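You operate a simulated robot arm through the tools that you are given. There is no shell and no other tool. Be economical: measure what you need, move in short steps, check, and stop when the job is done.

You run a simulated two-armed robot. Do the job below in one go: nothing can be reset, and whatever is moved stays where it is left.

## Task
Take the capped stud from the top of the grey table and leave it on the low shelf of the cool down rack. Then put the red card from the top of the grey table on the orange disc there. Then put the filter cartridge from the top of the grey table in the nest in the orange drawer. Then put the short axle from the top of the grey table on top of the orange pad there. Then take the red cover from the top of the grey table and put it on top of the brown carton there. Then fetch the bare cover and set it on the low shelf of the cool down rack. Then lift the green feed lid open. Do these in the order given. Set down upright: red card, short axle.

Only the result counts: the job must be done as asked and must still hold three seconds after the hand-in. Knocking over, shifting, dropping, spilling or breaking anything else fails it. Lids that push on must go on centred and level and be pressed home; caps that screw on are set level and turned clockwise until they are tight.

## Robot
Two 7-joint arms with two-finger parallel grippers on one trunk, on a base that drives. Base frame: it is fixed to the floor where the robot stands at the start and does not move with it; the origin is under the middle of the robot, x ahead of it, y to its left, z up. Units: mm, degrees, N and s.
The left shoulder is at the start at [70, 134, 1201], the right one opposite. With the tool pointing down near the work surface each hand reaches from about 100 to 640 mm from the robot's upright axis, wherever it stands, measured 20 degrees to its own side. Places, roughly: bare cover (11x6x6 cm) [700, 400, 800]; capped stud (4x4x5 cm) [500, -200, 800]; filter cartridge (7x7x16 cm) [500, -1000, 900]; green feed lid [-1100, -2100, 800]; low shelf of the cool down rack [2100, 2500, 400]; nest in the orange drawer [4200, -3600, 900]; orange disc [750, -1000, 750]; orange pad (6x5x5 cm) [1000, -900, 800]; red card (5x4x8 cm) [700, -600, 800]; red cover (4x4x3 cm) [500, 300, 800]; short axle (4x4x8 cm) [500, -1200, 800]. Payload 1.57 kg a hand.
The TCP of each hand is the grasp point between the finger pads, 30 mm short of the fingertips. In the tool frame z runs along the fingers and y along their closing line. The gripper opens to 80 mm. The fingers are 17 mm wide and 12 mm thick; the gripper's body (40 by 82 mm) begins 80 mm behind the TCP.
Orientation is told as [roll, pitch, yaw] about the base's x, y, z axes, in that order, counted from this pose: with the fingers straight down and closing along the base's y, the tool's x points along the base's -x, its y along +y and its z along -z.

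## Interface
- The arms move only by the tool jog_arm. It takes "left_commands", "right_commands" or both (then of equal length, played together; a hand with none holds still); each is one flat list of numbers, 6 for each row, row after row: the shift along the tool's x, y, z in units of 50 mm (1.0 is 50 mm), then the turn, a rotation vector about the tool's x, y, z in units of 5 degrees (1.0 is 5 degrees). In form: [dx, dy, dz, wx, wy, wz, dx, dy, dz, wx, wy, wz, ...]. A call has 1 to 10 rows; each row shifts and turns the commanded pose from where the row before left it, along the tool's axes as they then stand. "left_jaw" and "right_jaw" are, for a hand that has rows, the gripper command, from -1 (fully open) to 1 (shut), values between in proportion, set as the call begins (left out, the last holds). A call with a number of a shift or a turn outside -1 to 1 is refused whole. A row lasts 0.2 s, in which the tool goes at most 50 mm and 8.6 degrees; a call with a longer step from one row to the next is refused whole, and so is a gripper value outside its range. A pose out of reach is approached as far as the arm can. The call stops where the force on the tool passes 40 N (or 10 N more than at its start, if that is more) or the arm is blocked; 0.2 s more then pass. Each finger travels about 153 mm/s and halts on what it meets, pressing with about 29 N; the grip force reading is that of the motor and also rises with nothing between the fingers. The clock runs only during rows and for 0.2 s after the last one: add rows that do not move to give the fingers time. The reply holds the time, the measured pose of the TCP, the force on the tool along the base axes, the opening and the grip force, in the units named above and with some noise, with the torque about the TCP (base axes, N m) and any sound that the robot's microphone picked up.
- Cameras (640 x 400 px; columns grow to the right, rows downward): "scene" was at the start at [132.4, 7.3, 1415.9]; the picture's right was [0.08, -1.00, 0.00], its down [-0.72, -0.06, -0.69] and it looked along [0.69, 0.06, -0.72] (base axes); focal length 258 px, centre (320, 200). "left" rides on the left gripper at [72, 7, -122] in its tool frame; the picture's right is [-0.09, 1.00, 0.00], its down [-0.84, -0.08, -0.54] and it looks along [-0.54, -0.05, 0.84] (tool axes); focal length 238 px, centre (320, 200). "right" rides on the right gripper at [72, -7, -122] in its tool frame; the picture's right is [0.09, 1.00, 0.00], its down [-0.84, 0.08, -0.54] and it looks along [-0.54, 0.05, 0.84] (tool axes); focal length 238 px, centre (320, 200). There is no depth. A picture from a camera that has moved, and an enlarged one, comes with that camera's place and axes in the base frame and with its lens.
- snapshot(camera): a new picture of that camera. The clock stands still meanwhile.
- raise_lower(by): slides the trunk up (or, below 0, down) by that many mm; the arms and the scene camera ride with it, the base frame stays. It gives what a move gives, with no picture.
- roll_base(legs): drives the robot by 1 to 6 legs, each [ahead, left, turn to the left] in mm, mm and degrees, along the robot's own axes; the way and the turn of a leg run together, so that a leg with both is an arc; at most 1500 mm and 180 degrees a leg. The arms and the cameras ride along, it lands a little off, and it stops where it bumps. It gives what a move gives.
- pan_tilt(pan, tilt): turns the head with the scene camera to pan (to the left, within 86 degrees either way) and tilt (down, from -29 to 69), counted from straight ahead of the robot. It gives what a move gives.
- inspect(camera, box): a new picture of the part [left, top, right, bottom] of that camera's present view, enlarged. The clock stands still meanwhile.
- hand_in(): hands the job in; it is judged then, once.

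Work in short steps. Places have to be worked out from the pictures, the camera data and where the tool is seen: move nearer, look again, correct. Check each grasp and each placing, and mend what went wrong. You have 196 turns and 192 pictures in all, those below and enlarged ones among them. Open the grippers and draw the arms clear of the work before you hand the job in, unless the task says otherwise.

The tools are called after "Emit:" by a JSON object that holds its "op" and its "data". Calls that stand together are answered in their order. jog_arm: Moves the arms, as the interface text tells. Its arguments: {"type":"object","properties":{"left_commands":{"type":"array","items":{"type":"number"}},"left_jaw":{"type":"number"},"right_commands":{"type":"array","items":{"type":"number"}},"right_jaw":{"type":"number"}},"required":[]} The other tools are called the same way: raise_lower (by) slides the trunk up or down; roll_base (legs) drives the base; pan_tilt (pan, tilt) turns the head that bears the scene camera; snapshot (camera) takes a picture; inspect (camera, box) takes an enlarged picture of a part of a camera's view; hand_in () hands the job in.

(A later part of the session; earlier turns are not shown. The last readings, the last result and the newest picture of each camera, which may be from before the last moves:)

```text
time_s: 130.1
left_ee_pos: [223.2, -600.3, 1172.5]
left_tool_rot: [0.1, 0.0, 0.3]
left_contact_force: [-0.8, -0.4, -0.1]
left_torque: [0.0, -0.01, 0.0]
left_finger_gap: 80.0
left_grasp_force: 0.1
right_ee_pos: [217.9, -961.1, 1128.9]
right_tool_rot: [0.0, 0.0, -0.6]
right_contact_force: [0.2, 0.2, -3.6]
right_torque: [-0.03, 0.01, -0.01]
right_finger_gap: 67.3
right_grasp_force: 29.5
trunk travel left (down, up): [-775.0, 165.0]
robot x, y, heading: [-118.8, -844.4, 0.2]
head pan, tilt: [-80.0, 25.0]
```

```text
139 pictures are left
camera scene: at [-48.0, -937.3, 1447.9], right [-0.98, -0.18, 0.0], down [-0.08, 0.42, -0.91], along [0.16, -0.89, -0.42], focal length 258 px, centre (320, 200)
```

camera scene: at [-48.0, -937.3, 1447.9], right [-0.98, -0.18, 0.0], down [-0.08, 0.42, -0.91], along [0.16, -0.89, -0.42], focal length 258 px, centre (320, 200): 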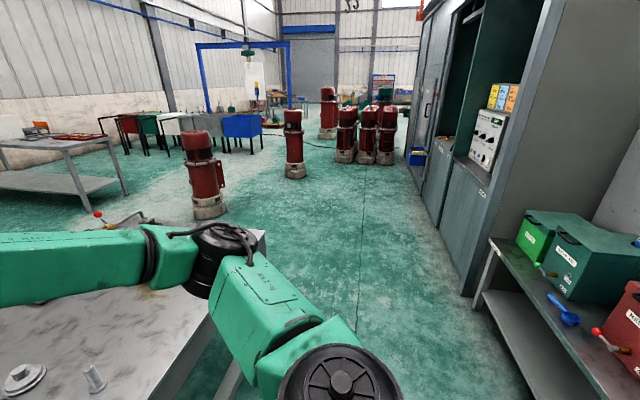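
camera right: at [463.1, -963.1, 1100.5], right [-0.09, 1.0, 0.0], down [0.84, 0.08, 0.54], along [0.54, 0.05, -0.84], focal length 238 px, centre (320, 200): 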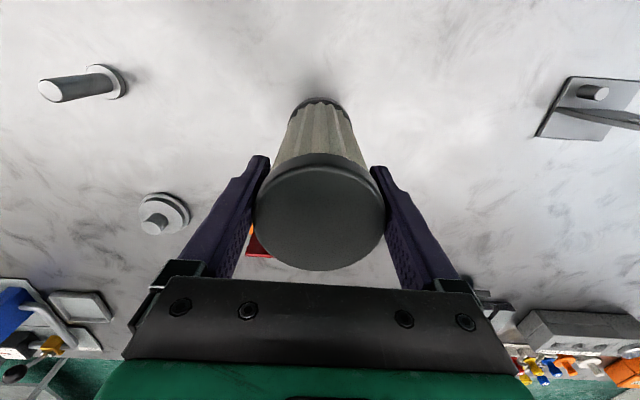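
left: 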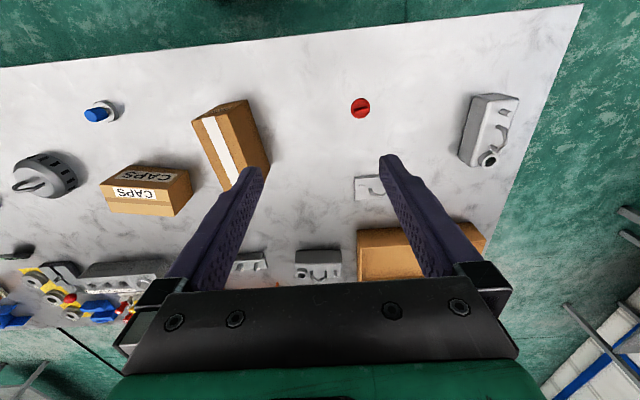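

The drawer should appear at about pixel (288,161) in the pan -40 view, on the bench with the green hopper. I look there enlarged.

Emit:
{"op": "pan_tilt", "data": {"pan": -35, "tilt": 15}}

Emit:
{"op": "inspect", "data": {"camera": "scene", "box": [220, 110, 480, 270]}}

```text
time_s: 131.2
left_ee_pos: [224.3, -600.3, 1172.2]
left_tool_rot: [0.0, 0.1, 0.3]
left_contact_force: [-0.5, 0.1, -0.2]
left_torque: [-0.04, 0.01, -0.01]
left_finger_gap: 79.8
left_grasp_force: 0.0
right_ee_pos: [220.0, -961.5, 1128.4]
right_tool_rot: [0.0, 0.0, -0.6]
right_contact_force: [-0.5, -0.2, -2.7]
right_torque: [0.03, -0.02, -0.01]
right_finger_gap: 67.4
right_grasp_force: 28.7
trunk travel left (down, up): [-775.0, 165.0]
robot x, y, heading: [-115.0, -847.6, 0.3]
head pan, tilt: [-35.0, 15.0]
```

```text
2.46 times, centred on (350, 190) of scene
camera zoom: at [12.3, -900.0, 1464.1], right [-0.57, -0.82, 0.0], down [-0.21, 0.15, -0.97], along [0.79, -0.55, -0.26], focal length 636 px, centre (246, 225)
```

zoom: 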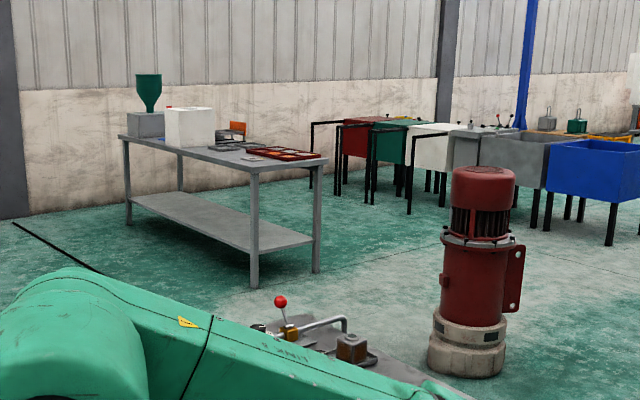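

The bench spans x≈3150–5100, y≈-3150…-3700, with the orange drawer near its -y side, so I'll approach from that side. I drive right past the table, then ahead along y≈-2550.

Emit:
{"op": "roll_base", "data": {"legs": [[0, -1500, 0], [0, -200, 0], [1500, 0, 0], [1150, 0, 0]]}}

Emit:
{"op": "snapshot", "data": {"camera": "scene"}}

Emit:
{"op": "pan_tilt", "data": {"pan": -75, "tilt": 20}}

Emit:
{"op": "snapshot", "data": {"camera": "scene"}}

```text
time_s: 152.2
left_ee_pos: [2881.5, -2354.6, 1172.9]
left_tool_rot: [0.0, 0.0, -2.1]
left_contact_force: [0.6, 0.1, -0.7]
left_torque: [0.01, 0.0, 0.0]
left_finger_gap: 80.1
left_grasp_force: 0.2
right_ee_pos: [2861.9, -2715.8, 1128.1]
right_tool_rot: [0.0, 0.0, -3.1]
right_contact_force: [-0.8, -0.5, -2.8]
right_torque: [0.01, 0.03, 0.01]
right_finger_gap: 67.7
right_grasp_force: 28.9
trunk travel left (down, up): [-775.0, 165.0]
robot x, y, heading: [2530.0, -2583.8, -2.2]
head pan, tilt: [-35.0, 15.0]
```

```text
137 pictures are left
camera scene: at [2657.6, -2645.2, 1464.2], right [-0.6, -0.8, 0.0], down [-0.21, 0.16, -0.97], along [0.77, -0.58, -0.26], focal length 258 px, centre (320, 200)
```

scene: 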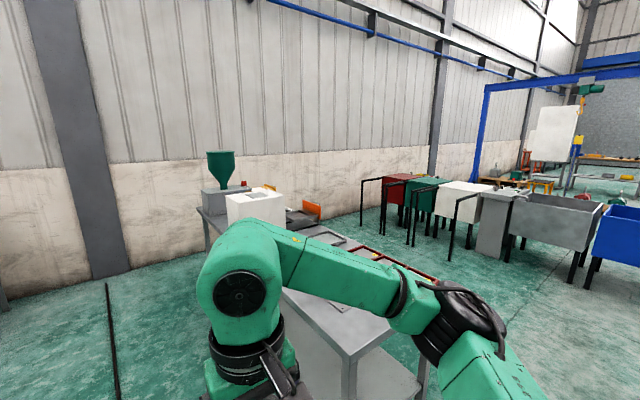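

```text
time_s: 153.3
left_ee_pos: [2881.2, -2355.7, 1171.9]
left_tool_rot: [-0.1, 0.1, -2.2]
left_contact_force: [0.5, 0.2, 0.2]
left_torque: [0.02, 0.01, 0.01]
left_finger_gap: 80.3
left_grasp_force: 0.0
right_ee_pos: [2863.1, -2715.5, 1128.6]
right_tool_rot: [0.0, 0.0, -3.0]
right_contact_force: [-0.3, 0.4, -2.1]
right_torque: [-0.01, 0.0, -0.01]
right_finger_gap: 67.4
right_grasp_force: 28.9
trunk travel left (down, up): [-775.0, 165.0]
robot x, y, heading: [2530.1, -2589.9, -2.2]
head pan, tilt: [-75.0, 20.0]
```

```text
136 pictures are left
camera scene: at [2604.5, -2679.5, 1456.0], right [-0.97, -0.22, 0.0], down [-0.08, 0.33, -0.94], along [0.21, -0.92, -0.34], focal length 258 px, centre (320, 200)
```

scene: 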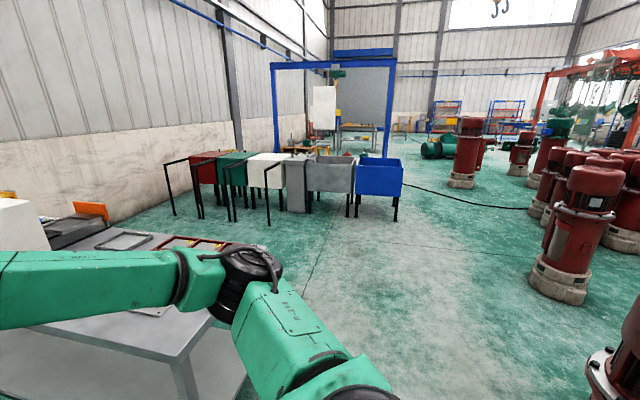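

The way down at x≈2450 is clear. I turn, pass the bench end and go along its -y side.

Emit:
{"op": "roll_base", "data": {"legs": [[0, 0, -88], [0, -80, 0], [1500, 0, 0], [250, 0, 0], [0, 0, 90], [1350, 0, 0]]}}

Emit:
{"op": "pan_tilt", "data": {"pan": 70, "tilt": 25}}

Emit:
{"op": "snapshot", "data": {"camera": "scene"}}

```text
time_s: 177.3
left_ee_pos: [4128.9, -4195.5, 1173.2]
left_tool_rot: [0.0, 0.0, -1.9]
left_contact_force: [0.7, -0.2, -0.1]
left_torque: [-0.02, -0.02, 0.0]
left_finger_gap: 79.9
left_grasp_force: 0.1
right_ee_pos: [4110.7, -4556.0, 1128.3]
right_tool_rot: [0.0, 0.0, -2.8]
right_contact_force: [-0.2, 0.0, -2.6]
right_torque: [0.03, 0.01, 0.04]
right_finger_gap: 67.7
right_grasp_force: 29.0
trunk travel left (down, up): [-775.0, 165.0]
robot x, y, heading: [3778.9, -4431.8, -1.9]
head pan, tilt: [-75.0, 20.0]
```

```text
time_s: 179.6
left_ee_pos: [4128.7, -4195.9, 1172.4]
left_tool_rot: [0.1, 0.0, -1.8]
left_contact_force: [-0.2, -0.5, -0.2]
left_torque: [0.02, -0.03, -0.02]
left_finger_gap: 80.2
left_grasp_force: 0.1
right_ee_pos: [4111.2, -4556.1, 1129.1]
right_tool_rot: [-0.1, 0.0, -2.8]
right_contact_force: [-0.1, 0.2, -2.6]
right_torque: [0.03, 0.02, -0.03]
right_finger_gap: 67.7
right_grasp_force: 29.5
trunk travel left (down, up): [-775.0, 165.0]
robot x, y, heading: [3781.3, -4428.5, -2.1]
head pan, tilt: [70.0, 25.0]
```

```text
135 pictures are left
camera scene: at [3866.2, -4344.8, 1447.9], right [0.93, -0.37, 0.0], down [-0.16, -0.39, -0.91], along [0.34, 0.84, -0.42], focal length 258 px, centre (320, 200)
```

scene: 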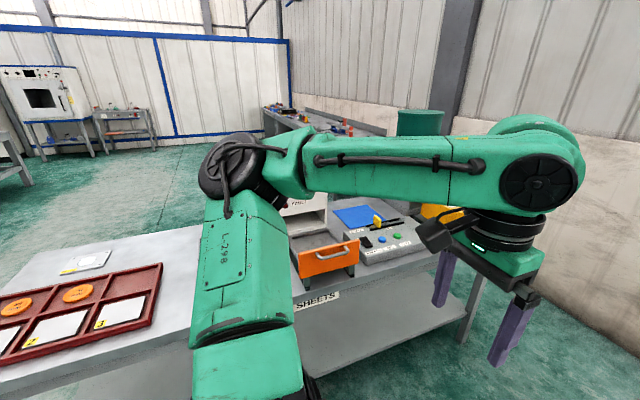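

The orange drawer is open at about (4175,-3660). I turn to face the bench and line up.

Emit:
{"op": "roll_base", "data": {"legs": [[0, 0, 92], [0, -210, 0], [130, 0, 0]]}}

Emit:
{"op": "pan_tilt", "data": {"pan": -15, "tilt": 40}}

Emit:
{"op": "snapshot", "data": {"camera": "scene"}}

```text
time_s: 186.0
left_ee_pos: [3750.4, -3956.0, 1173.7]
left_tool_rot: [0.0, 0.0, 90.4]
left_contact_force: [0.0, -0.5, 0.1]
left_torque: [0.01, 0.01, -0.01]
left_finger_gap: 79.9
left_grasp_force: 0.2
right_ee_pos: [4110.3, -3960.1, 1129.6]
right_tool_rot: [-0.1, -0.1, 89.5]
right_contact_force: [0.4, -0.1, -3.0]
right_torque: [-0.02, 0.02, -0.03]
right_finger_gap: 67.3
right_grasp_force: 28.5
trunk travel left (down, up): [-775.0, 165.0]
robot x, y, heading: [3995.4, -4292.5, 90.5]
head pan, tilt: [70.0, 25.0]
```

```text
time_s: 187.6
left_ee_pos: [3750.1, -3954.6, 1173.0]
left_tool_rot: [-0.1, 0.0, 90.4]
left_contact_force: [-0.6, 0.1, -0.4]
left_torque: [-0.01, 0.02, 0.05]
left_finger_gap: 79.9
left_grasp_force: 0.1
right_ee_pos: [4109.8, -3958.4, 1128.0]
right_tool_rot: [0.0, 0.0, 89.5]
right_contact_force: [0.2, 0.1, -2.5]
right_torque: [-0.02, -0.01, 0.02]
right_finger_gap: 67.1
right_grasp_force: 28.8
trunk travel left (down, up): [-775.0, 165.0]
robot x, y, heading: [3994.3, -4297.4, 90.0]
head pan, tilt: [-15.0, 40.0]
```

```text
134 pictures are left
camera scene: at [4019.1, -4160.8, 1424.6], right [0.97, -0.25, 0.0], down [-0.16, -0.62, -0.77], along [0.19, 0.74, -0.64], focal length 258 px, centre (320, 200)
```

scene: 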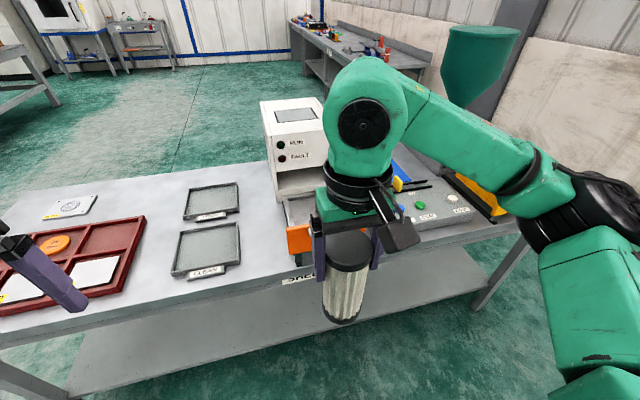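

Emit:
{"op": "snapshot", "data": {"camera": "right"}}

Emit:
{"op": "inspect", "data": {"camera": "scene", "box": [240, 90, 480, 300]}}

```text
133 pictures are left
camera right: at [4115.5, -4028.6, 1250.7], right [-1.0, -0.08, 0.0], down [-0.07, 0.84, 0.54], along [-0.04, 0.54, -0.84], focal length 238 px, centre (320, 200)
```

right: 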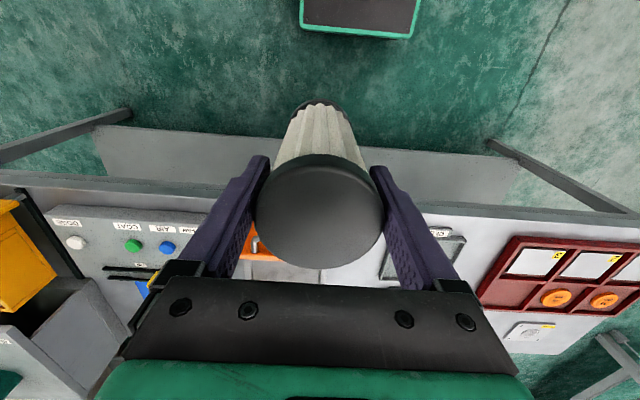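

```text
1.90 times, centred on (360, 195) of scene
camera zoom: at [4019.1, -4160.8, 1424.6], right [0.97, -0.25, 0.0], down [-0.16, -0.62, -0.77], along [0.19, 0.74, -0.64], focal length 492 px, centre (244, 210)
```

zoom: 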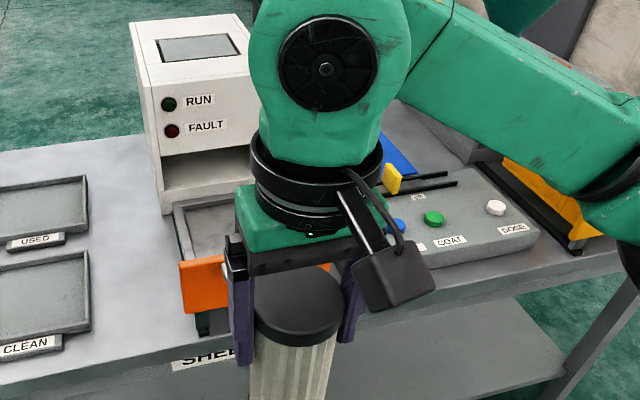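

The hand hides the drawer; I move it to the right and look again.

Emit:
{"op": "jog_arm", "data": {"right_commands": [0, -0.9, 0, 0, 0, 0, 0, -0.9, 0, 0, 0, 0, 0, -0.9, 0, 0, 0, 0, 0, -0.9, 0, 0, 0, 0]}}

Emit:
{"op": "inspect", "data": {"camera": "scene", "box": [240, 90, 440, 290]}}

```text
time_s: 188.6
left_ee_pos: [3750.3, -3955.4, 1171.8]
left_tool_rot: [0.2, -0.1, 90.4]
left_contact_force: [0.6, -0.8, 0.5]
left_torque: [0.05, 0.04, 0.05]
left_finger_gap: 79.9
left_grasp_force: 0.1
right_ee_pos: [4292.7, -3961.8, 1127.0]
right_tool_rot: [0.1, -0.2, 89.6]
right_contact_force: [-0.6, -0.1, -3.0]
right_torque: [-0.01, 0.02, 0.0]
right_finger_gap: 67.2
right_grasp_force: 28.9
trunk travel left (down, up): [-775.0, 165.0]
robot x, y, heading: [3997.5, -4289.5, 90.3]
head pan, tilt: [-15.0, 40.0]
```

```text
2.00 times, centred on (340, 190) of scene
camera zoom: at [4021.9, -4162.0, 1424.7], right [0.97, -0.25, 0.0], down [-0.16, -0.62, -0.77], along [0.19, 0.74, -0.64], focal length 517 px, centre (280, 220)
```

zoom: 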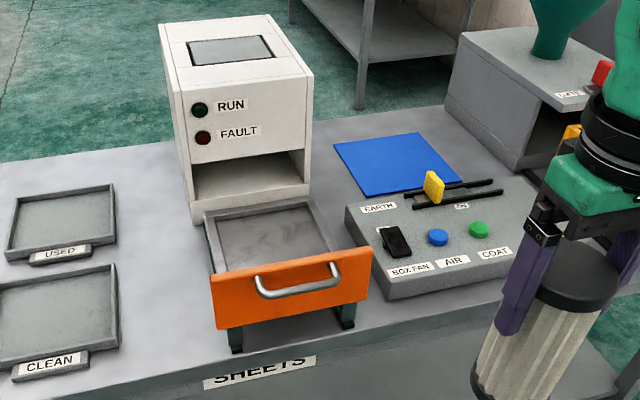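

The drawer is an open tray: face at y≈-3690 (top z≈942), x 4053–4276, housing front y≈-3405; its centre ≈ (4166,-3555). I drive 170 mm closer, then carry the cartridge over it.

Emit:
{"op": "roll_base", "data": {"legs": [[170, 0, 0]]}}

Emit:
{"op": "jog_arm", "data": {"right_commands": [-0.6, 0.35, 0, 0, 0, 0, -0.7, 0.4, 0, 0, 0, 0, -0.7, 0.4, 0, 0, 0, 0, -0.7, 0.4, 0, 0, 0, 0, -0.7, 0.4, 0, 0, 0, 0, -0.7, 0.4, 0, 0, 0, 0]}}

Emit:
{"op": "snapshot", "data": {"camera": "scene"}}

Emit:
{"op": "snapshot", "data": {"camera": "right"}}

```text
time_s: 190.1
left_ee_pos: [3745.7, -3782.7, 1173.5]
left_tool_rot: [0.0, -0.2, 90.7]
left_contact_force: [-0.2, -0.4, -0.3]
left_torque: [0.0, 0.01, -0.03]
left_finger_gap: 80.3
left_grasp_force: 0.1
right_ee_pos: [4285.3, -3787.0, 1129.0]
right_tool_rot: [-0.1, -0.1, 89.8]
right_contact_force: [-0.3, -0.3, -2.6]
right_torque: [-0.01, 0.0, 0.02]
right_finger_gap: 67.4
right_grasp_force: 29.0
trunk travel left (down, up): [-775.0, 165.0]
robot x, y, heading: [3992.5, -4119.0, 90.8]
head pan, tilt: [-15.0, 40.0]
```

```text
time_s: 191.5
left_ee_pos: [3744.1, -3778.7, 1170.8]
left_tool_rot: [-0.1, 0.1, 90.7]
left_contact_force: [0.0, -0.7, -0.1]
left_torque: [-0.01, -0.05, 0.01]
left_finger_gap: 79.8
left_grasp_force: 0.0
right_ee_pos: [4168.5, -3574.1, 1128.3]
right_tool_rot: [-0.3, 0.0, 89.8]
right_contact_force: [-0.1, -0.1, -2.9]
right_torque: [-0.01, -0.01, 0.01]
right_finger_gap: 67.3
right_grasp_force: 28.7
trunk travel left (down, up): [-775.0, 165.0]
robot x, y, heading: [3994.3, -4118.0, 90.8]
head pan, tilt: [-15.0, 40.0]
```

```text
130 pictures are left
camera scene: at [4014.7, -3983.5, 1424.4], right [0.97, -0.25, 0.0], down [-0.16, -0.62, -0.77], along [0.19, 0.74, -0.64], focal length 258 px, centre (320, 200)
```

scene: 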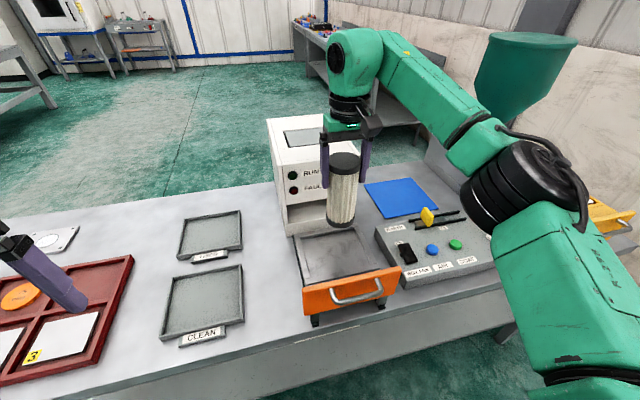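

```text
129 pictures are left
camera right: at [4174.2, -3645.4, 1250.1], right [-1.0, -0.09, 0.0], down [-0.08, 0.84, 0.54], along [-0.05, 0.54, -0.84], focal length 238 px, centre (320, 200)
```

right: 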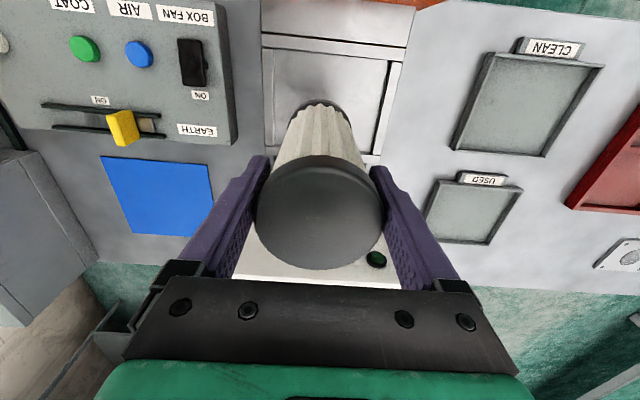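

Emit:
{"op": "inspect", "data": {"camera": "scene", "box": [270, 180, 430, 320]}}

Emit:
{"op": "inspect", "data": {"camera": "right", "box": [240, 0, 440, 170]}}

```text
2.86 times, centred on (350, 250) of scene
camera zoom: at [4014.7, -3983.5, 1424.4], right [0.97, -0.25, 0.0], down [-0.16, -0.62, -0.77], along [0.19, 0.74, -0.64], focal length 738 px, centre (234, 57)
```

zoom: 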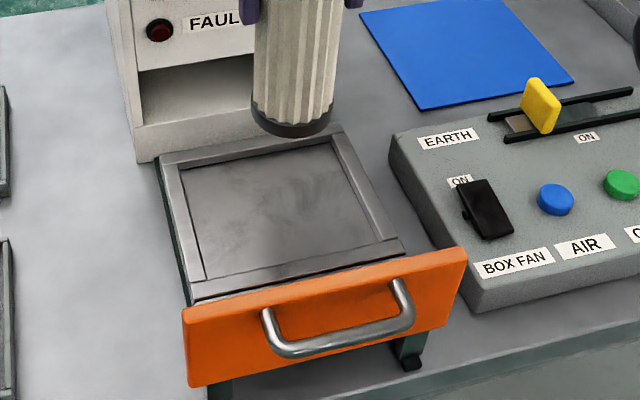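

```text
2.35 times, centred on (340, 85) of right
camera zoom: at [4174.2, -3645.4, 1250.1], right [-1.0, -0.09, 0.0], down [-0.08, 0.84, 0.54], along [-0.05, 0.54, -0.84], focal length 561 px, centre (273, 471)
```

zoom: 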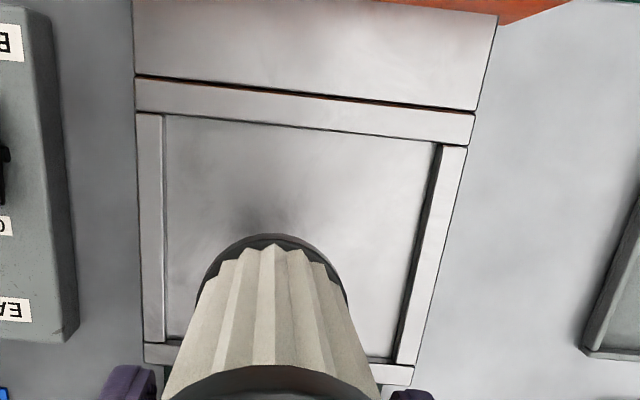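

The nest is the framed recess centred about (4157,-3571). I shift and lower to a look height.

Emit:
{"op": "jog_arm", "data": {"right_commands": [-0.06, 0.22, 0.3, 0, 0, 0, 0, 0, 0.8, 0, 0, 0, 0, 0, 0.7, 0, 0, 0, 0, 0, 0, 0, 0, 0]}}

Emit:
{"op": "inspect", "data": {"camera": "scene", "box": [270, 180, 430, 320]}}

Emit:
{"op": "snapshot", "data": {"camera": "right"}}

```text
time_s: 192.5
left_ee_pos: [3745.3, -3780.7, 1172.1]
left_tool_rot: [0.0, 0.0, 90.6]
left_contact_force: [0.1, 0.0, -0.7]
left_torque: [0.0, 0.0, 0.0]
left_finger_gap: 79.8
left_grasp_force: 0.0
right_ee_pos: [4156.3, -3576.2, 1038.7]
right_tool_rot: [0.0, -0.1, 89.8]
right_contact_force: [-0.5, -0.5, -2.5]
right_torque: [-0.01, -0.03, -0.01]
right_finger_gap: 67.3
right_grasp_force: 28.9
trunk travel left (down, up): [-775.0, 165.0]
robot x, y, heading: [3990.8, -4117.9, 90.5]
head pan, tilt: [-15.0, 40.0]
```

```text
2.86 times, centred on (350, 250) of scene
camera zoom: at [4016.3, -3985.8, 1424.6], right [0.97, -0.25, 0.0], down [-0.16, -0.62, -0.77], along [0.19, 0.74, -0.64], focal length 738 px, centre (234, 57)
```

zoom: 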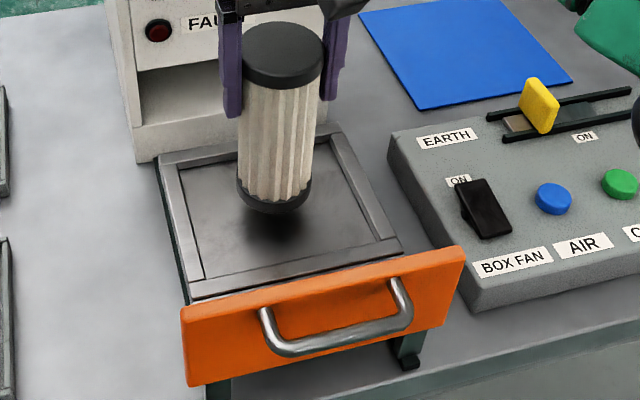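

```text
125 pictures are left
camera right: at [4163.2, -3647.7, 1160.5], right [-1.0, -0.09, 0.0], down [-0.08, 0.84, 0.54], along [-0.05, 0.54, -0.84], focal length 238 px, centre (320, 200)
```

right: 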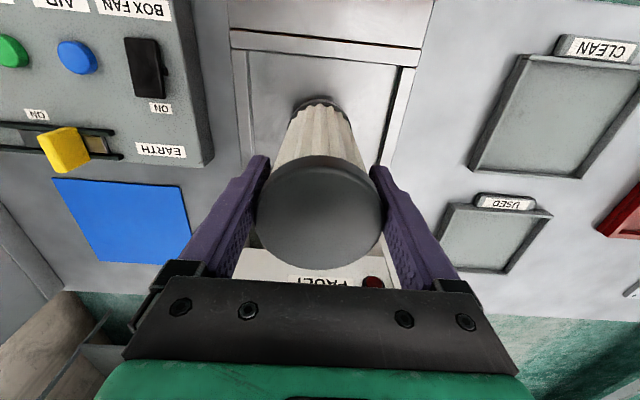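

Well centred. I lower in small steps watching the force.

Emit:
{"op": "jog_arm", "data": {"right_commands": [0, 0, 0.2, 0, 0, 0, 0, 0, 0.2, 0, 0, 0, 0, 0, 0, 0, 0, 0]}}

Emit:
{"op": "inspect", "data": {"camera": "scene", "box": [290, 190, 410, 290]}}

```text
time_s: 193.3
left_ee_pos: [3744.8, -3780.6, 1172.3]
left_tool_rot: [0.0, 0.0, 90.7]
left_contact_force: [0.3, -0.4, 0.0]
left_torque: [0.03, -0.01, 0.01]
left_finger_gap: 80.1
left_grasp_force: 0.0
right_ee_pos: [4157.7, -3575.5, 1017.7]
right_tool_rot: [0.0, 0.1, 89.8]
right_contact_force: [-0.3, 0.1, -3.2]
right_torque: [-0.02, -0.02, 0.02]
right_finger_gap: 67.9
right_grasp_force: 28.5
trunk travel left (down, up): [-775.0, 165.0]
robot x, y, heading: [3991.8, -4119.8, 91.1]
head pan, tilt: [-15.0, 40.0]
```

```text
4.00 times, centred on (350, 240) of scene
camera zoom: at [4016.8, -3985.5, 1424.6], right [0.97, -0.25, 0.0], down [-0.16, -0.62, -0.77], along [0.19, 0.74, -0.64], focal length 1034 px, centre (200, 40)
```

zoom: 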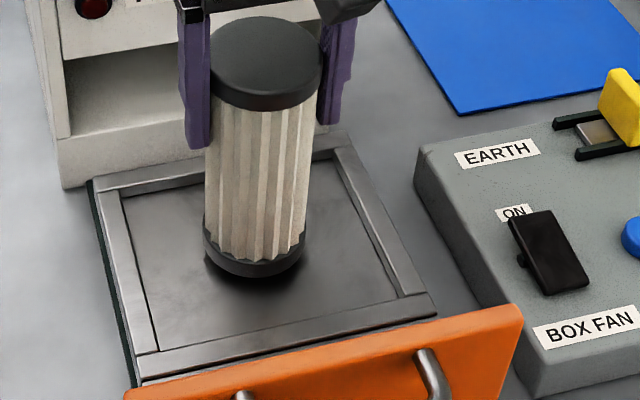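

Emit:
{"op": "jog_arm", "data": {"right_commands": [0, 0, 0.1, 0, 0, 0, 0, 0, 0, 0, 0, 0]}}

Emit:
{"op": "jog_arm", "data": {"right_commands": [0, 0, 0.08, 0, 0, 0, 0, 0, 0, 0, 0, 0]}}

Emit:
{"op": "jog_arm", "data": {"right_commands": [0, 0, 0.06, 0, 0, 0, 0, 0, 0, 0, 0, 0]}}

```text
time_s: 193.9
left_ee_pos: [3745.6, -3779.7, 1171.8]
left_tool_rot: [0.0, 0.0, 90.7]
left_contact_force: [-0.4, 1.2, 0.1]
left_torque: [-0.02, -0.02, -0.03]
left_finger_gap: 80.1
left_grasp_force: 0.1
right_ee_pos: [4158.0, -3575.6, 1013.0]
right_tool_rot: [0.0, 0.0, 89.8]
right_contact_force: [0.3, 0.8, -2.5]
right_torque: [-0.02, -0.04, 0.02]
right_finger_gap: 67.4
right_grasp_force: 29.0
trunk travel left (down, up): [-775.0, 165.0]
robot x, y, heading: [3993.5, -4116.4, 90.7]
head pan, tilt: [-15.0, 40.0]
```

```text
time_s: 194.5
left_ee_pos: [3746.8, -3780.6, 1172.1]
left_tool_rot: [0.0, 0.0, 90.7]
left_contact_force: [1.0, -0.1, -0.1]
left_torque: [-0.01, -0.03, 0.02]
left_finger_gap: 80.0
left_grasp_force: 0.1
right_ee_pos: [4157.8, -3576.6, 1008.0]
right_tool_rot: [0.1, -0.1, 89.8]
right_contact_force: [0.2, 0.3, -2.6]
right_torque: [-0.04, -0.03, 0.01]
right_finger_gap: 67.5
right_grasp_force: 28.9
trunk travel left (down, up): [-775.0, 165.0]
robot x, y, heading: [3993.8, -4117.4, 90.6]
head pan, tilt: [-15.0, 40.0]
```

```text
time_s: 195.1
left_ee_pos: [3744.7, -3782.3, 1172.0]
left_tool_rot: [-0.1, 0.0, 90.7]
left_contact_force: [0.3, 0.2, 0.4]
left_torque: [0.01, 0.0, 0.0]
left_finger_gap: 80.0
left_grasp_force: 0.0
right_ee_pos: [4158.8, -3574.7, 1007.7]
right_tool_rot: [0.1, -0.2, 89.8]
right_contact_force: [1.2, 2.3, 10.9]
right_torque: [0.02, -0.25, 0.08]
right_finger_gap: 67.5
right_grasp_force: 29.2
trunk travel left (down, up): [-775.0, 165.0]
robot x, y, heading: [3994.2, -4119.6, 90.7]
head pan, tilt: [-15.0, 40.0]
```

Contact at z≈1007 with ~13 N. I release and check.

Emit:
{"op": "jog_arm", "data": {"right_commands": [0, 0, 0, 0, 0, 0, 0, 0, 0, 0, 0, 0], "right_jaw": -1}}

Emit:
{"op": "jog_arm", "data": {"right_commands": [0, 0, -0.5, 0, 0, 0, 0, 0, -1, 0, 0, 0, 0, 0, -1, 0, 0, 0, 0.5, 0, -0.5, 0, 0, 0, 0.9, 0, 0, 0, 0, 0, 0.9, 0, 0, 0, 0, 0, 0.9, 0, 0, 0, 0, 0]}}

Emit:
{"op": "snapshot", "data": {"camera": "scene"}}

```text
time_s: 195.7
left_ee_pos: [3745.3, -3780.7, 1172.3]
left_tool_rot: [-0.1, -0.1, 90.7]
left_contact_force: [-1.0, 0.3, -0.4]
left_torque: [0.04, 0.01, 0.0]
left_finger_gap: 79.7
left_grasp_force: 0.1
right_ee_pos: [4158.3, -3575.7, 1005.3]
right_tool_rot: [0.0, 0.0, 89.8]
right_contact_force: [-0.9, 0.0, 0.6]
right_torque: [0.01, 0.01, 0.03]
right_finger_gap: 79.6
right_grasp_force: 0.1
trunk travel left (down, up): [-775.0, 165.0]
robot x, y, heading: [3994.4, -4119.1, 91.0]
head pan, tilt: [-15.0, 40.0]
```

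```text
time_s: 197.3
left_ee_pos: [3745.2, -3781.9, 1172.4]
left_tool_rot: [0.0, -0.1, 90.7]
left_contact_force: [0.1, -0.3, -0.9]
left_torque: [0.01, -0.01, 0.02]
left_finger_gap: 80.0
left_grasp_force: 0.2
right_ee_pos: [4156.0, -3737.8, 1154.7]
right_tool_rot: [0.0, -0.1, 89.7]
right_contact_force: [-0.7, 0.5, -1.3]
right_torque: [0.05, -0.01, 0.0]
right_finger_gap: 80.0
right_grasp_force: 0.1
trunk travel left (down, up): [-775.0, 165.0]
robot x, y, heading: [3998.2, -4118.1, 90.9]
head pan, tilt: [-15.0, 40.0]
```

```text
123 pictures are left
camera scene: at [4017.2, -3988.1, 1424.8], right [0.97, -0.25, 0.0], down [-0.16, -0.62, -0.77], along [0.19, 0.74, -0.64], focal length 258 px, centre (320, 200)
```

scene: 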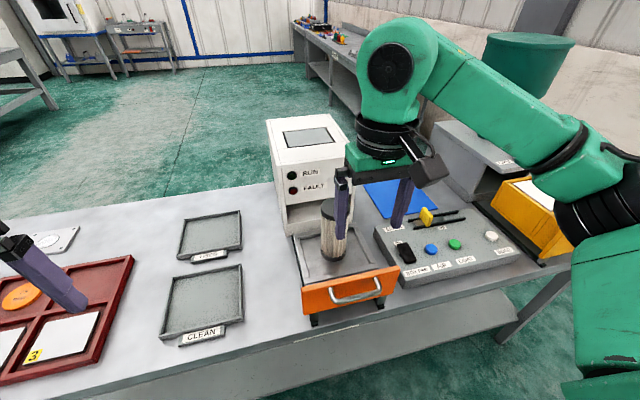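

The cartridge stands in the nest. I drive back the way I came: back off, left along the bench, then up the corridor.

Emit:
{"op": "roll_base", "data": {"legs": [[-250, 0, -0.9], [0, 1500, 0], [1500, 0, 0], [300, 0, 0]]}}

Emit:
{"op": "inspect", "data": {"camera": "scene", "box": [0, 0, 640, 400]}}

```text
time_s: 215.0
left_ee_pos: [2174.2, -2268.3, 1173.8]
left_tool_rot: [0.1, -0.1, 91.4]
left_contact_force: [0.5, -0.2, 0.3]
left_torque: [0.03, -0.03, 0.01]
left_finger_gap: 79.8
left_grasp_force: 0.0
right_ee_pos: [2584.6, -2219.7, 1154.7]
right_tool_rot: [0.1, -0.1, 90.6]
right_contact_force: [0.1, -1.1, -0.6]
right_torque: [-0.01, -0.02, 0.03]
right_finger_gap: 79.8
right_grasp_force: 0.1
trunk travel left (down, up): [-775.0, 165.0]
robot x, y, heading: [2424.5, -2600.6, 91.6]
head pan, tilt: [-15.0, 40.0]
```

```text
1.00 times, centred on (320, 200) of scene
camera zoom: at [2448.0, -2472.0, 1424.8], right [0.97, -0.24, 0.0], down [-0.15, -0.62, -0.77], along [0.18, 0.75, -0.64], focal length 258 px, centre (320, 200)
```

zoom: 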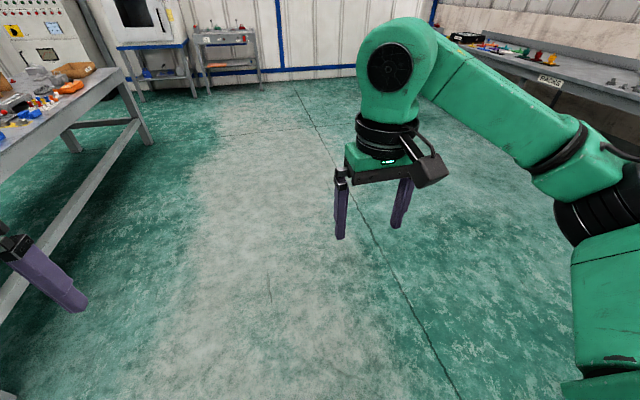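

Clear. I go back along y≈-2600 to x≈0, turn to face the table and move up to the axle.

Emit:
{"op": "roll_base", "data": {"legs": [[0, 1500, -1.6], [0, 1000, 0], [0, 0, -90], [0, 1500, 0]]}}

Emit:
{"op": "snapshot", "data": {"camera": "scene"}}

```text
time_s: 237.8
left_ee_pos: [304.6, -924.2, 1172.4]
left_tool_rot: [0.0, -0.1, -0.8]
left_contact_force: [-0.2, 0.1, -0.7]
left_torque: [0.02, 0.03, 0.01]
left_finger_gap: 80.1
left_grasp_force: 0.1
right_ee_pos: [338.6, -1336.4, 1154.1]
right_tool_rot: [0.0, 0.0, -1.6]
right_contact_force: [-0.4, -0.2, -0.1]
right_torque: [0.03, 0.0, -0.03]
right_finger_gap: 79.9
right_grasp_force: 0.2
trunk travel left (down, up): [-775.0, 165.0]
robot x, y, heading: [-38.8, -1163.5, -0.8]
head pan, tilt: [-15.0, 40.0]
```

```text
121 pictures are left
camera scene: at [93.8, -1188.7, 1424.6], right [-0.27, -0.96, 0.0], down [-0.62, 0.18, -0.77], along [0.74, -0.21, -0.64], focal length 258 px, centre (320, 200)
```

scene: 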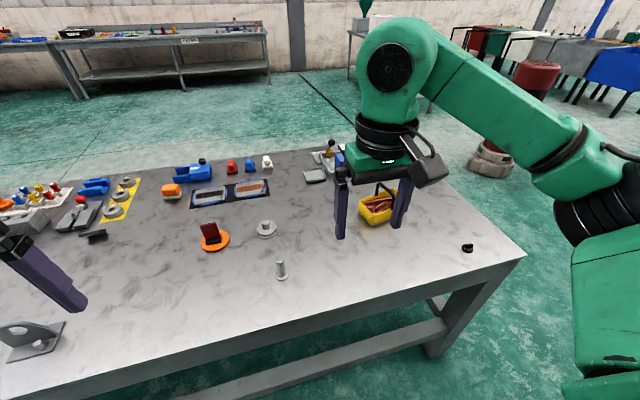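

Axle ≈ (522,-1200). I shift the base left and bring the right hand over it.

Emit:
{"op": "roll_base", "data": {"legs": [[40, 140, 0.8]]}}

Emit:
{"op": "jog_arm", "data": {"right_commands": [-0.5, 0, 0.8, 0, 0, 0, -0.5, 0, 0.8, 0, 0, 0, -0.6, 0, 0.7, 0, 0, 0, -0.7, 0, 0.6, 0, 0, 0, -0.5, 0, 0.6, 0, 0, 0], "right_jaw": -1}}

Emit:
{"op": "snapshot", "data": {"camera": "right"}}

```text
time_s: 239.2
left_ee_pos: [341.8, -783.7, 1173.6]
left_tool_rot: [0.0, -0.1, 0.0]
left_contact_force: [0.5, 0.3, 0.3]
left_torque: [0.02, -0.03, 0.0]
left_finger_gap: 80.1
left_grasp_force: 0.1
right_ee_pos: [380.5, -1194.0, 1153.5]
right_tool_rot: [0.1, 0.0, -0.9]
right_contact_force: [-0.7, -0.3, 0.5]
right_torque: [0.04, 0.0, -0.01]
right_finger_gap: 80.0
right_grasp_force: 0.0
trunk travel left (down, up): [-775.0, 165.0]
robot x, y, heading: [-2.9, -1021.6, 0.0]
head pan, tilt: [-15.0, 40.0]
```

```text
time_s: 240.4
left_ee_pos: [342.0, -781.5, 1172.4]
left_tool_rot: [-0.1, 0.0, 0.0]
left_contact_force: [-0.1, -0.6, 0.0]
left_torque: [0.01, 0.02, 0.01]
left_finger_gap: 80.1
left_grasp_force: 0.1
right_ee_pos: [521.4, -1195.6, 979.3]
right_tool_rot: [0.0, 0.0, -0.9]
right_contact_force: [-0.8, 0.6, -0.1]
right_torque: [0.0, 0.01, -0.02]
right_finger_gap: 79.6
right_grasp_force: 0.1
trunk travel left (down, up): [-775.0, 165.0]
robot x, y, heading: [3.0, -1027.0, 0.1]
head pan, tilt: [-15.0, 40.0]
```

```text
120 pictures are left
camera right: at [449.8, -1199.5, 1100.2], right [-0.08, 1.0, 0.0], down [0.84, 0.07, 0.54], along [0.54, 0.04, -0.84], focal length 238 px, centre (320, 200)
```

right: 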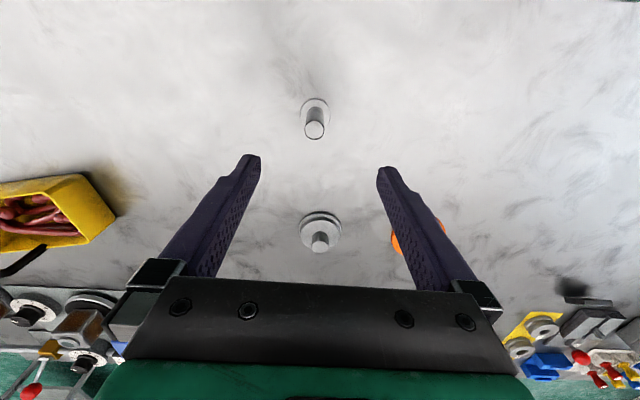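

Axle at (515,-1200). I align and descend to z≈850, then grip the shaft.

Emit:
{"op": "jog_arm", "data": {"right_commands": [0.12, -0.09, 0.6, 0, 0, 0, 0, 0, 0.65, 0, 0, 0, 0, 0, 0.65, 0, 0, 0, 0, 0, 0.68, 0, 0, 0, 0, 0, 0, 0, 0, 0]}}

Emit:
{"op": "snapshot", "data": {"camera": "right"}}

Emit:
{"op": "jog_arm", "data": {"right_commands": [0, 0, 0, 0, 0, 0, 0, 0, 0, 0, 0, 0, 0, 0, 0, 0, 0, 0, 0, 0, 0, 0, 0, 0], "right_jaw": 1}}

Emit:
{"op": "jog_arm", "data": {"right_commands": [0, 0, -0.2, 0, 0, 0, 0, 0, -0.4, 0, 0, 0, 0, 0, -0.6, 0, 0, 0, 0, 0, -0.8, 0, 0, 0]}}

Emit:
{"op": "snapshot", "data": {"camera": "right"}}

```text
time_s: 241.6
left_ee_pos: [342.1, -780.7, 1172.7]
left_tool_rot: [0.1, -0.1, 0.1]
left_contact_force: [-0.4, 0.2, 0.4]
left_torque: [0.01, 0.0, 0.03]
left_finger_gap: 79.9
left_grasp_force: 0.0
right_ee_pos: [514.2, -1198.3, 852.1]
right_tool_rot: [0.0, 0.0, -0.9]
right_contact_force: [0.5, -0.5, -0.3]
right_torque: [0.04, 0.03, -0.02]
right_finger_gap: 79.9
right_grasp_force: 0.0
trunk travel left (down, up): [-775.0, 165.0]
robot x, y, heading: [2.9, -1024.7, 0.0]
head pan, tilt: [-15.0, 40.0]
```

```text
119 pictures are left
camera right: at [441.7, -1203.8, 973.7], right [-0.08, 1.0, 0.0], down [0.84, 0.07, 0.54], along [0.54, 0.04, -0.84], focal length 238 px, centre (320, 200)
```

right: 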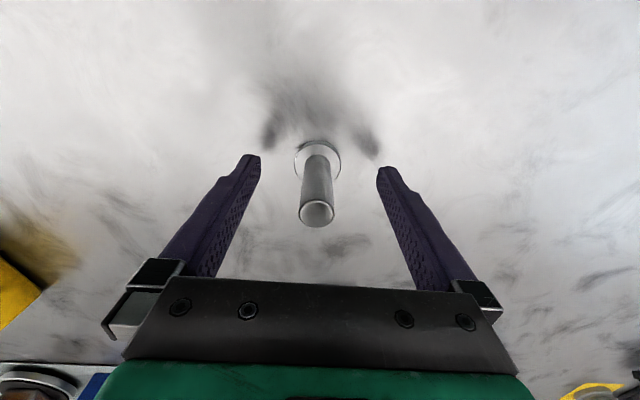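

```text
time_s: 242.6
left_ee_pos: [342.0, -781.5, 1172.6]
left_tool_rot: [-0.1, -0.1, 0.0]
left_contact_force: [0.3, -0.4, 0.5]
left_torque: [0.01, 0.01, 0.0]
left_finger_gap: 80.3
left_grasp_force: 0.1
right_ee_pos: [513.5, -1200.2, 851.6]
right_tool_rot: [0.1, 0.1, -0.9]
right_contact_force: [-0.7, 0.4, -0.3]
right_torque: [0.02, 0.01, -0.01]
right_finger_gap: 19.2
right_grasp_force: 29.0
trunk travel left (down, up): [-775.0, 165.0]
robot x, y, heading: [2.0, -1025.2, -0.1]
head pan, tilt: [-15.0, 40.0]
```

```text
time_s: 243.6
left_ee_pos: [340.5, -781.0, 1172.2]
left_tool_rot: [0.0, -0.1, 0.0]
left_contact_force: [0.4, 0.0, -0.1]
left_torque: [0.01, -0.04, 0.01]
left_finger_gap: 79.9
left_grasp_force: 0.0
right_ee_pos: [516.8, -1199.5, 949.7]
right_tool_rot: [-0.1, -0.1, -0.9]
right_contact_force: [-0.2, -0.4, -2.3]
right_torque: [-0.01, -0.01, 0.01]
right_finger_gap: 19.1
right_grasp_force: 29.1
trunk travel left (down, up): [-775.0, 165.0]
robot x, y, heading: [0.3, -1024.5, 0.0]
head pan, tilt: [-15.0, 40.0]
```

```text
118 pictures are left
camera right: at [443.8, -1202.9, 1071.8], right [-0.08, 1.0, 0.0], down [0.84, 0.07, 0.54], along [0.54, 0.04, -0.84], focal length 238 px, centre (320, 200)
```

right: 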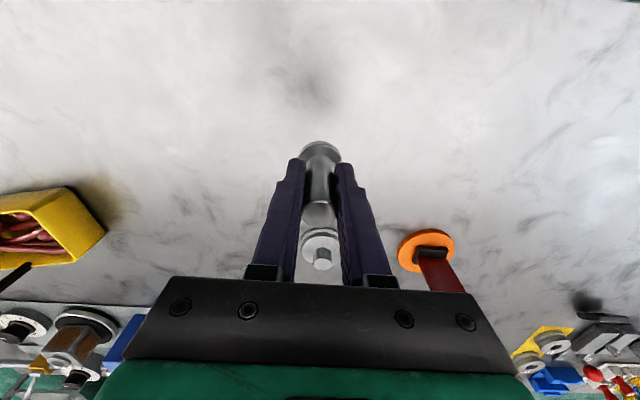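

Held. I raise and tuck, then drive around the right end to the table's far side, since the orange pad (~966,-855) is out of reach from here.

Emit:
{"op": "jog_arm", "data": {"right_commands": [0, 0, -0.9, 0, 0, 0, 0.3, 0, -0.9, 0, 0, 0, 0.8, 0, -0.6, 0, 0, 0, 0.9, 0, -0.2, 0, 0, 0, 0.9, 0, 0, 0, 0, 0]}}

Emit:
{"op": "roll_base", "data": {"legs": [[0, -1475, 0], [1500, 0, 0], [130, 0, 0], [0, 0, 90], [0, 0, 90]]}}

Emit:
{"op": "pan_tilt", "data": {"pan": -50, "tilt": 30}}

Emit:
{"op": "snapshot", "data": {"camera": "scene"}}

```text
time_s: 244.8
left_ee_pos: [339.9, -781.9, 1173.3]
left_tool_rot: [0.0, -0.1, 0.1]
left_contact_force: [-0.2, 0.1, 0.2]
left_torque: [-0.04, 0.0, 0.01]
left_finger_gap: 79.9
left_grasp_force: 0.1
right_ee_pos: [365.6, -1200.8, 1082.6]
right_tool_rot: [-0.1, 0.0, -1.0]
right_contact_force: [-0.1, 0.4, -2.9]
right_torque: [0.03, -0.01, -0.03]
right_finger_gap: 19.1
right_grasp_force: 28.7
trunk travel left (down, up): [-775.0, 165.0]
robot x, y, heading: [-0.2, -1023.8, 0.2]
head pan, tilt: [-15.0, 40.0]
```

```text
time_s: 267.3
left_ee_pos: [1256.3, -2693.9, 1172.5]
left_tool_rot: [-0.1, -0.1, 174.8]
left_contact_force: [-0.3, -0.2, 0.0]
left_torque: [-0.02, 0.06, 0.03]
left_finger_gap: 79.8
left_grasp_force: 0.0
right_ee_pos: [1268.9, -2277.6, 1081.6]
right_tool_rot: [0.0, 0.1, 173.8]
right_contact_force: [0.6, 0.0, -1.4]
right_torque: [-0.02, -0.03, -0.01]
right_finger_gap: 19.1
right_grasp_force: 29.0
trunk travel left (down, up): [-775.0, 165.0]
robot x, y, heading: [1618.3, -2484.9, 174.5]
head pan, tilt: [-15.0, 40.0]
```

```text
time_s: 268.3
left_ee_pos: [1255.8, -2694.1, 1173.5]
left_tool_rot: [0.0, 0.0, 174.8]
left_contact_force: [-0.1, 0.6, 0.3]
left_torque: [-0.03, 0.01, -0.01]
left_finger_gap: 79.9
left_grasp_force: 0.1
right_ee_pos: [1267.9, -2275.5, 1081.7]
right_tool_rot: [0.0, 0.0, 173.8]
right_contact_force: [0.2, -0.3, -1.2]
right_torque: [0.0, -0.01, 0.0]
right_finger_gap: 18.9
right_grasp_force: 29.3
trunk travel left (down, up): [-775.0, 165.0]
robot x, y, heading: [1615.9, -2479.8, 174.5]
head pan, tilt: [-50.0, 30.0]
```

```text
117 pictures are left
camera scene: at [1518.7, -2402.8, 1439.9], right [0.82, 0.57, 0.0], down [0.29, -0.41, -0.87], along [-0.49, 0.71, -0.5], focal length 258 px, centre (320, 200)
```

scene: 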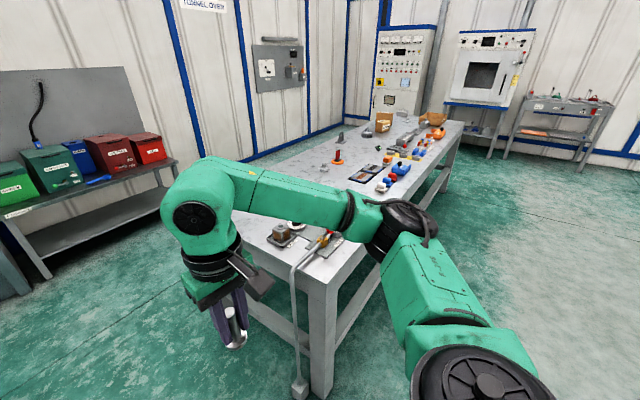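

The bins with the feed lids are on the left bench for later. Table far edge x≈1220. I straighten to heading 180 and slide right alongside the table to y≈-1060.

Emit:
{"op": "roll_base", "data": {"legs": [[0, 0, 5.5], [0, -1430, 0]]}}

Emit:
{"op": "pan_tilt", "data": {"pan": -15, "tilt": 45}}

Emit:
{"op": "snapshot", "data": {"camera": "scene"}}

```text
time_s: 275.8
left_ee_pos: [1266.9, -1345.2, 1172.9]
left_tool_rot: [0.0, -0.1, -178.8]
left_contact_force: [-0.1, 0.4, 0.0]
left_torque: [0.01, -0.02, 0.03]
left_finger_gap: 79.9
left_grasp_force: 0.1
right_ee_pos: [1232.9, -926.3, 1081.6]
right_tool_rot: [0.0, 0.0, -179.9]
right_contact_force: [0.2, 0.4, -1.9]
right_torque: [0.01, 0.0, 0.0]
right_finger_gap: 19.1
right_grasp_force: 29.4
trunk travel left (down, up): [-775.0, 165.0]
robot x, y, heading: [1602.9, -1091.8, -179.1]
head pan, tilt: [-50.0, 30.0]
```

```text
time_s: 276.8
left_ee_pos: [1265.8, -1344.4, 1172.4]
left_tool_rot: [0.0, 0.0, -178.9]
left_contact_force: [-0.1, 0.2, -0.5]
left_torque: [0.0, 0.01, -0.02]
left_finger_gap: 79.9
left_grasp_force: 0.0
right_ee_pos: [1231.7, -925.9, 1080.7]
right_tool_rot: [0.0, 0.1, -179.7]
right_contact_force: [0.4, -0.5, -2.5]
right_torque: [-0.02, 0.0, -0.02]
right_finger_gap: 19.0
right_grasp_force: 29.3
trunk travel left (down, up): [-775.0, 165.0]
robot x, y, heading: [1601.9, -1093.9, -179.0]
head pan, tilt: [-15.0, 45.0]
```

```text
116 pictures are left
camera scene: at [1475.4, -1073.2, 1417.4], right [0.24, 0.97, 0.0], down [0.69, -0.17, -0.71], along [-0.69, 0.17, -0.71], focal length 258 px, centre (320, 200)
```

scene: 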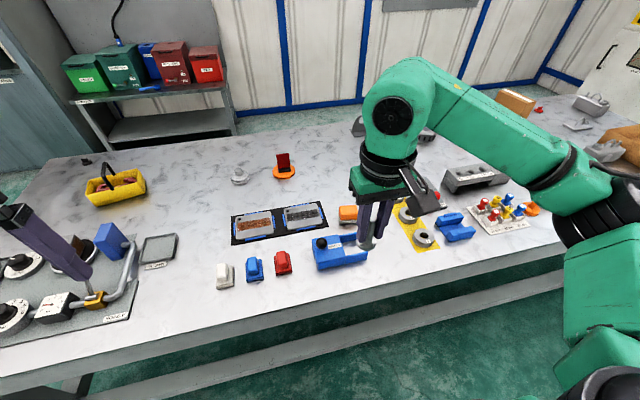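

Orange pad ≈ (988,-867). I inspect it and roll 80 mm forward.

Emit:
{"op": "roll_base", "data": {"legs": [[80, 0, -0.9]]}}

Emit:
{"op": "inspect", "data": {"camera": "scene", "box": [280, 180, 440, 300]}}

Emit:
{"op": "snapshot", "data": {"camera": "right"}}

```text
time_s: 277.8
left_ee_pos: [1186.6, -1338.9, 1173.8]
left_tool_rot: [-0.1, -0.3, -179.9]
left_contact_force: [-0.2, 0.3, 1.2]
left_torque: [0.0, 0.0, -0.04]
left_finger_gap: 79.8
left_grasp_force: 0.0
right_ee_pos: [1159.8, -921.8, 1082.0]
right_tool_rot: [-0.1, -0.2, 179.3]
right_contact_force: [0.1, -0.5, -2.3]
right_torque: [0.02, -0.01, 0.02]
right_finger_gap: 19.1
right_grasp_force: 29.3
trunk travel left (down, up): [-775.0, 165.0]
robot x, y, heading: [1524.4, -1088.0, -179.8]
head pan, tilt: [-15.0, 45.0]
```

```text
3.33 times, centred on (360, 240) of scene
camera zoom: at [1402.2, -1072.1, 1417.8], right [0.26, 0.97, 0.0], down [0.68, -0.18, -0.71], along [-0.69, 0.18, -0.7], focal length 862 px, centre (187, 67)
```

zoom: 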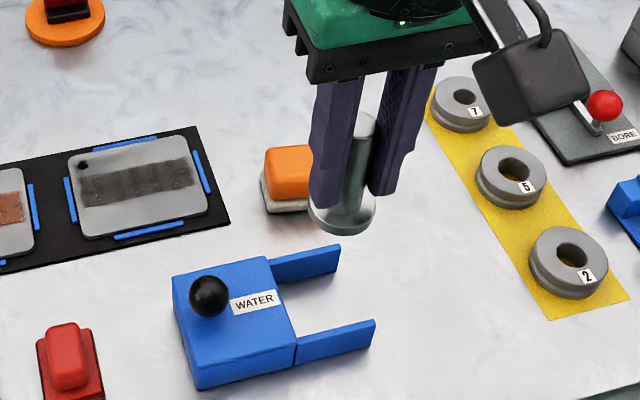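

```text
114 pictures are left
camera right: at [1232.3, -914.3, 1204.6], right [0.08, -1.0, 0.0], down [-0.84, -0.07, 0.55], along [-0.54, -0.04, -0.84], focal length 238 px, centre (320, 200)
```

right: 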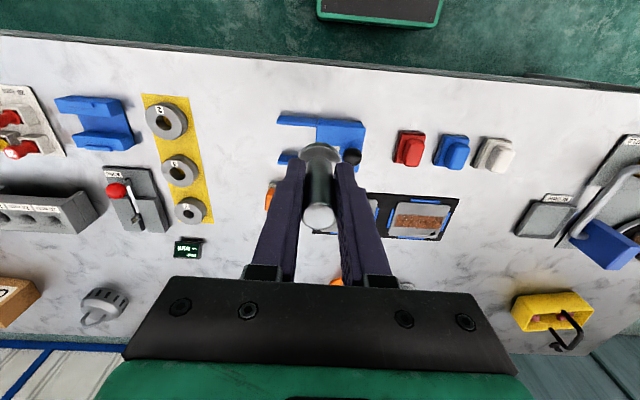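

I bring the axle nearer the pad at a safe height and look.

Emit:
{"op": "jog_arm", "data": {"right_commands": [-0.6, -0.25, 0.3, 0, 0, 0, -0.7, -0.3, 0.4, 0, 0, 0, -0.7, -0.3, 0.4, 0, 0, 0, -0.5, -0.2, 0.4, 0, 0, 0]}}

Emit:
{"op": "snapshot", "data": {"camera": "right"}}

Emit:
{"op": "inspect", "data": {"camera": "scene", "box": [280, 180, 440, 300]}}

```text
time_s: 278.8
left_ee_pos: [1182.6, -1339.0, 1173.3]
left_tool_rot: [0.0, 0.0, -179.8]
left_contact_force: [-0.6, 0.6, 0.3]
left_torque: [-0.01, 0.03, 0.0]
left_finger_gap: 79.8
left_grasp_force: 0.0
right_ee_pos: [1030.2, -865.8, 1004.0]
right_tool_rot: [0.0, 0.1, 179.3]
right_contact_force: [-0.2, 0.8, -2.1]
right_torque: [-0.01, -0.01, 0.0]
right_finger_gap: 18.5
right_grasp_force: 28.5
trunk travel left (down, up): [-775.0, 165.0]
robot x, y, heading: [1522.1, -1092.8, -180.1]
head pan, tilt: [-15.0, 45.0]
```

```text
113 pictures are left
camera right: at [1103.2, -860.4, 1126.1], right [0.08, -1.0, 0.0], down [-0.84, -0.07, 0.54], along [-0.54, -0.04, -0.84], focal length 238 px, centre (320, 200)
```

right: 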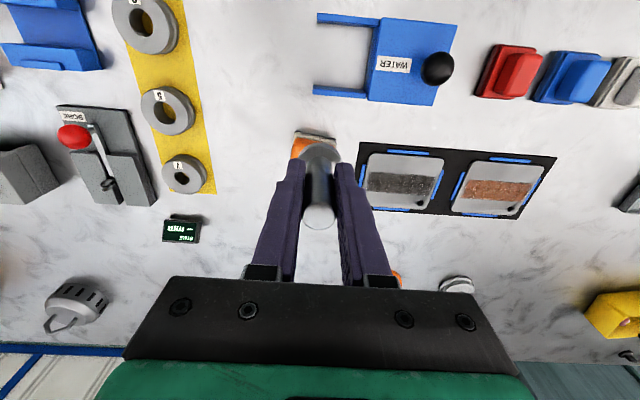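

```text
3.33 times, centred on (360, 240) of scene
camera zoom: at [1396.8, -1071.5, 1417.3], right [0.26, 0.97, 0.0], down [0.68, -0.18, -0.71], along [-0.68, 0.18, -0.71], focal length 862 px, centre (187, 67)
```

zoom: 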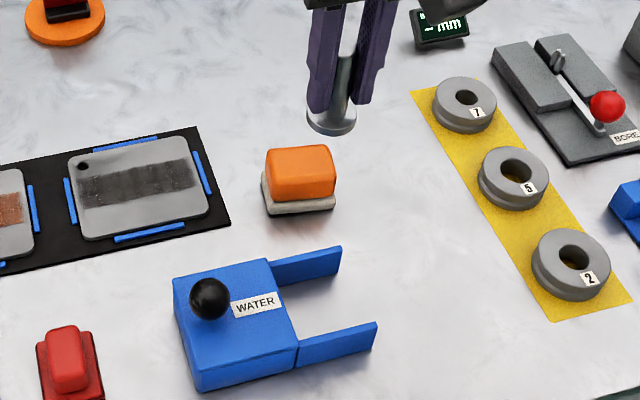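

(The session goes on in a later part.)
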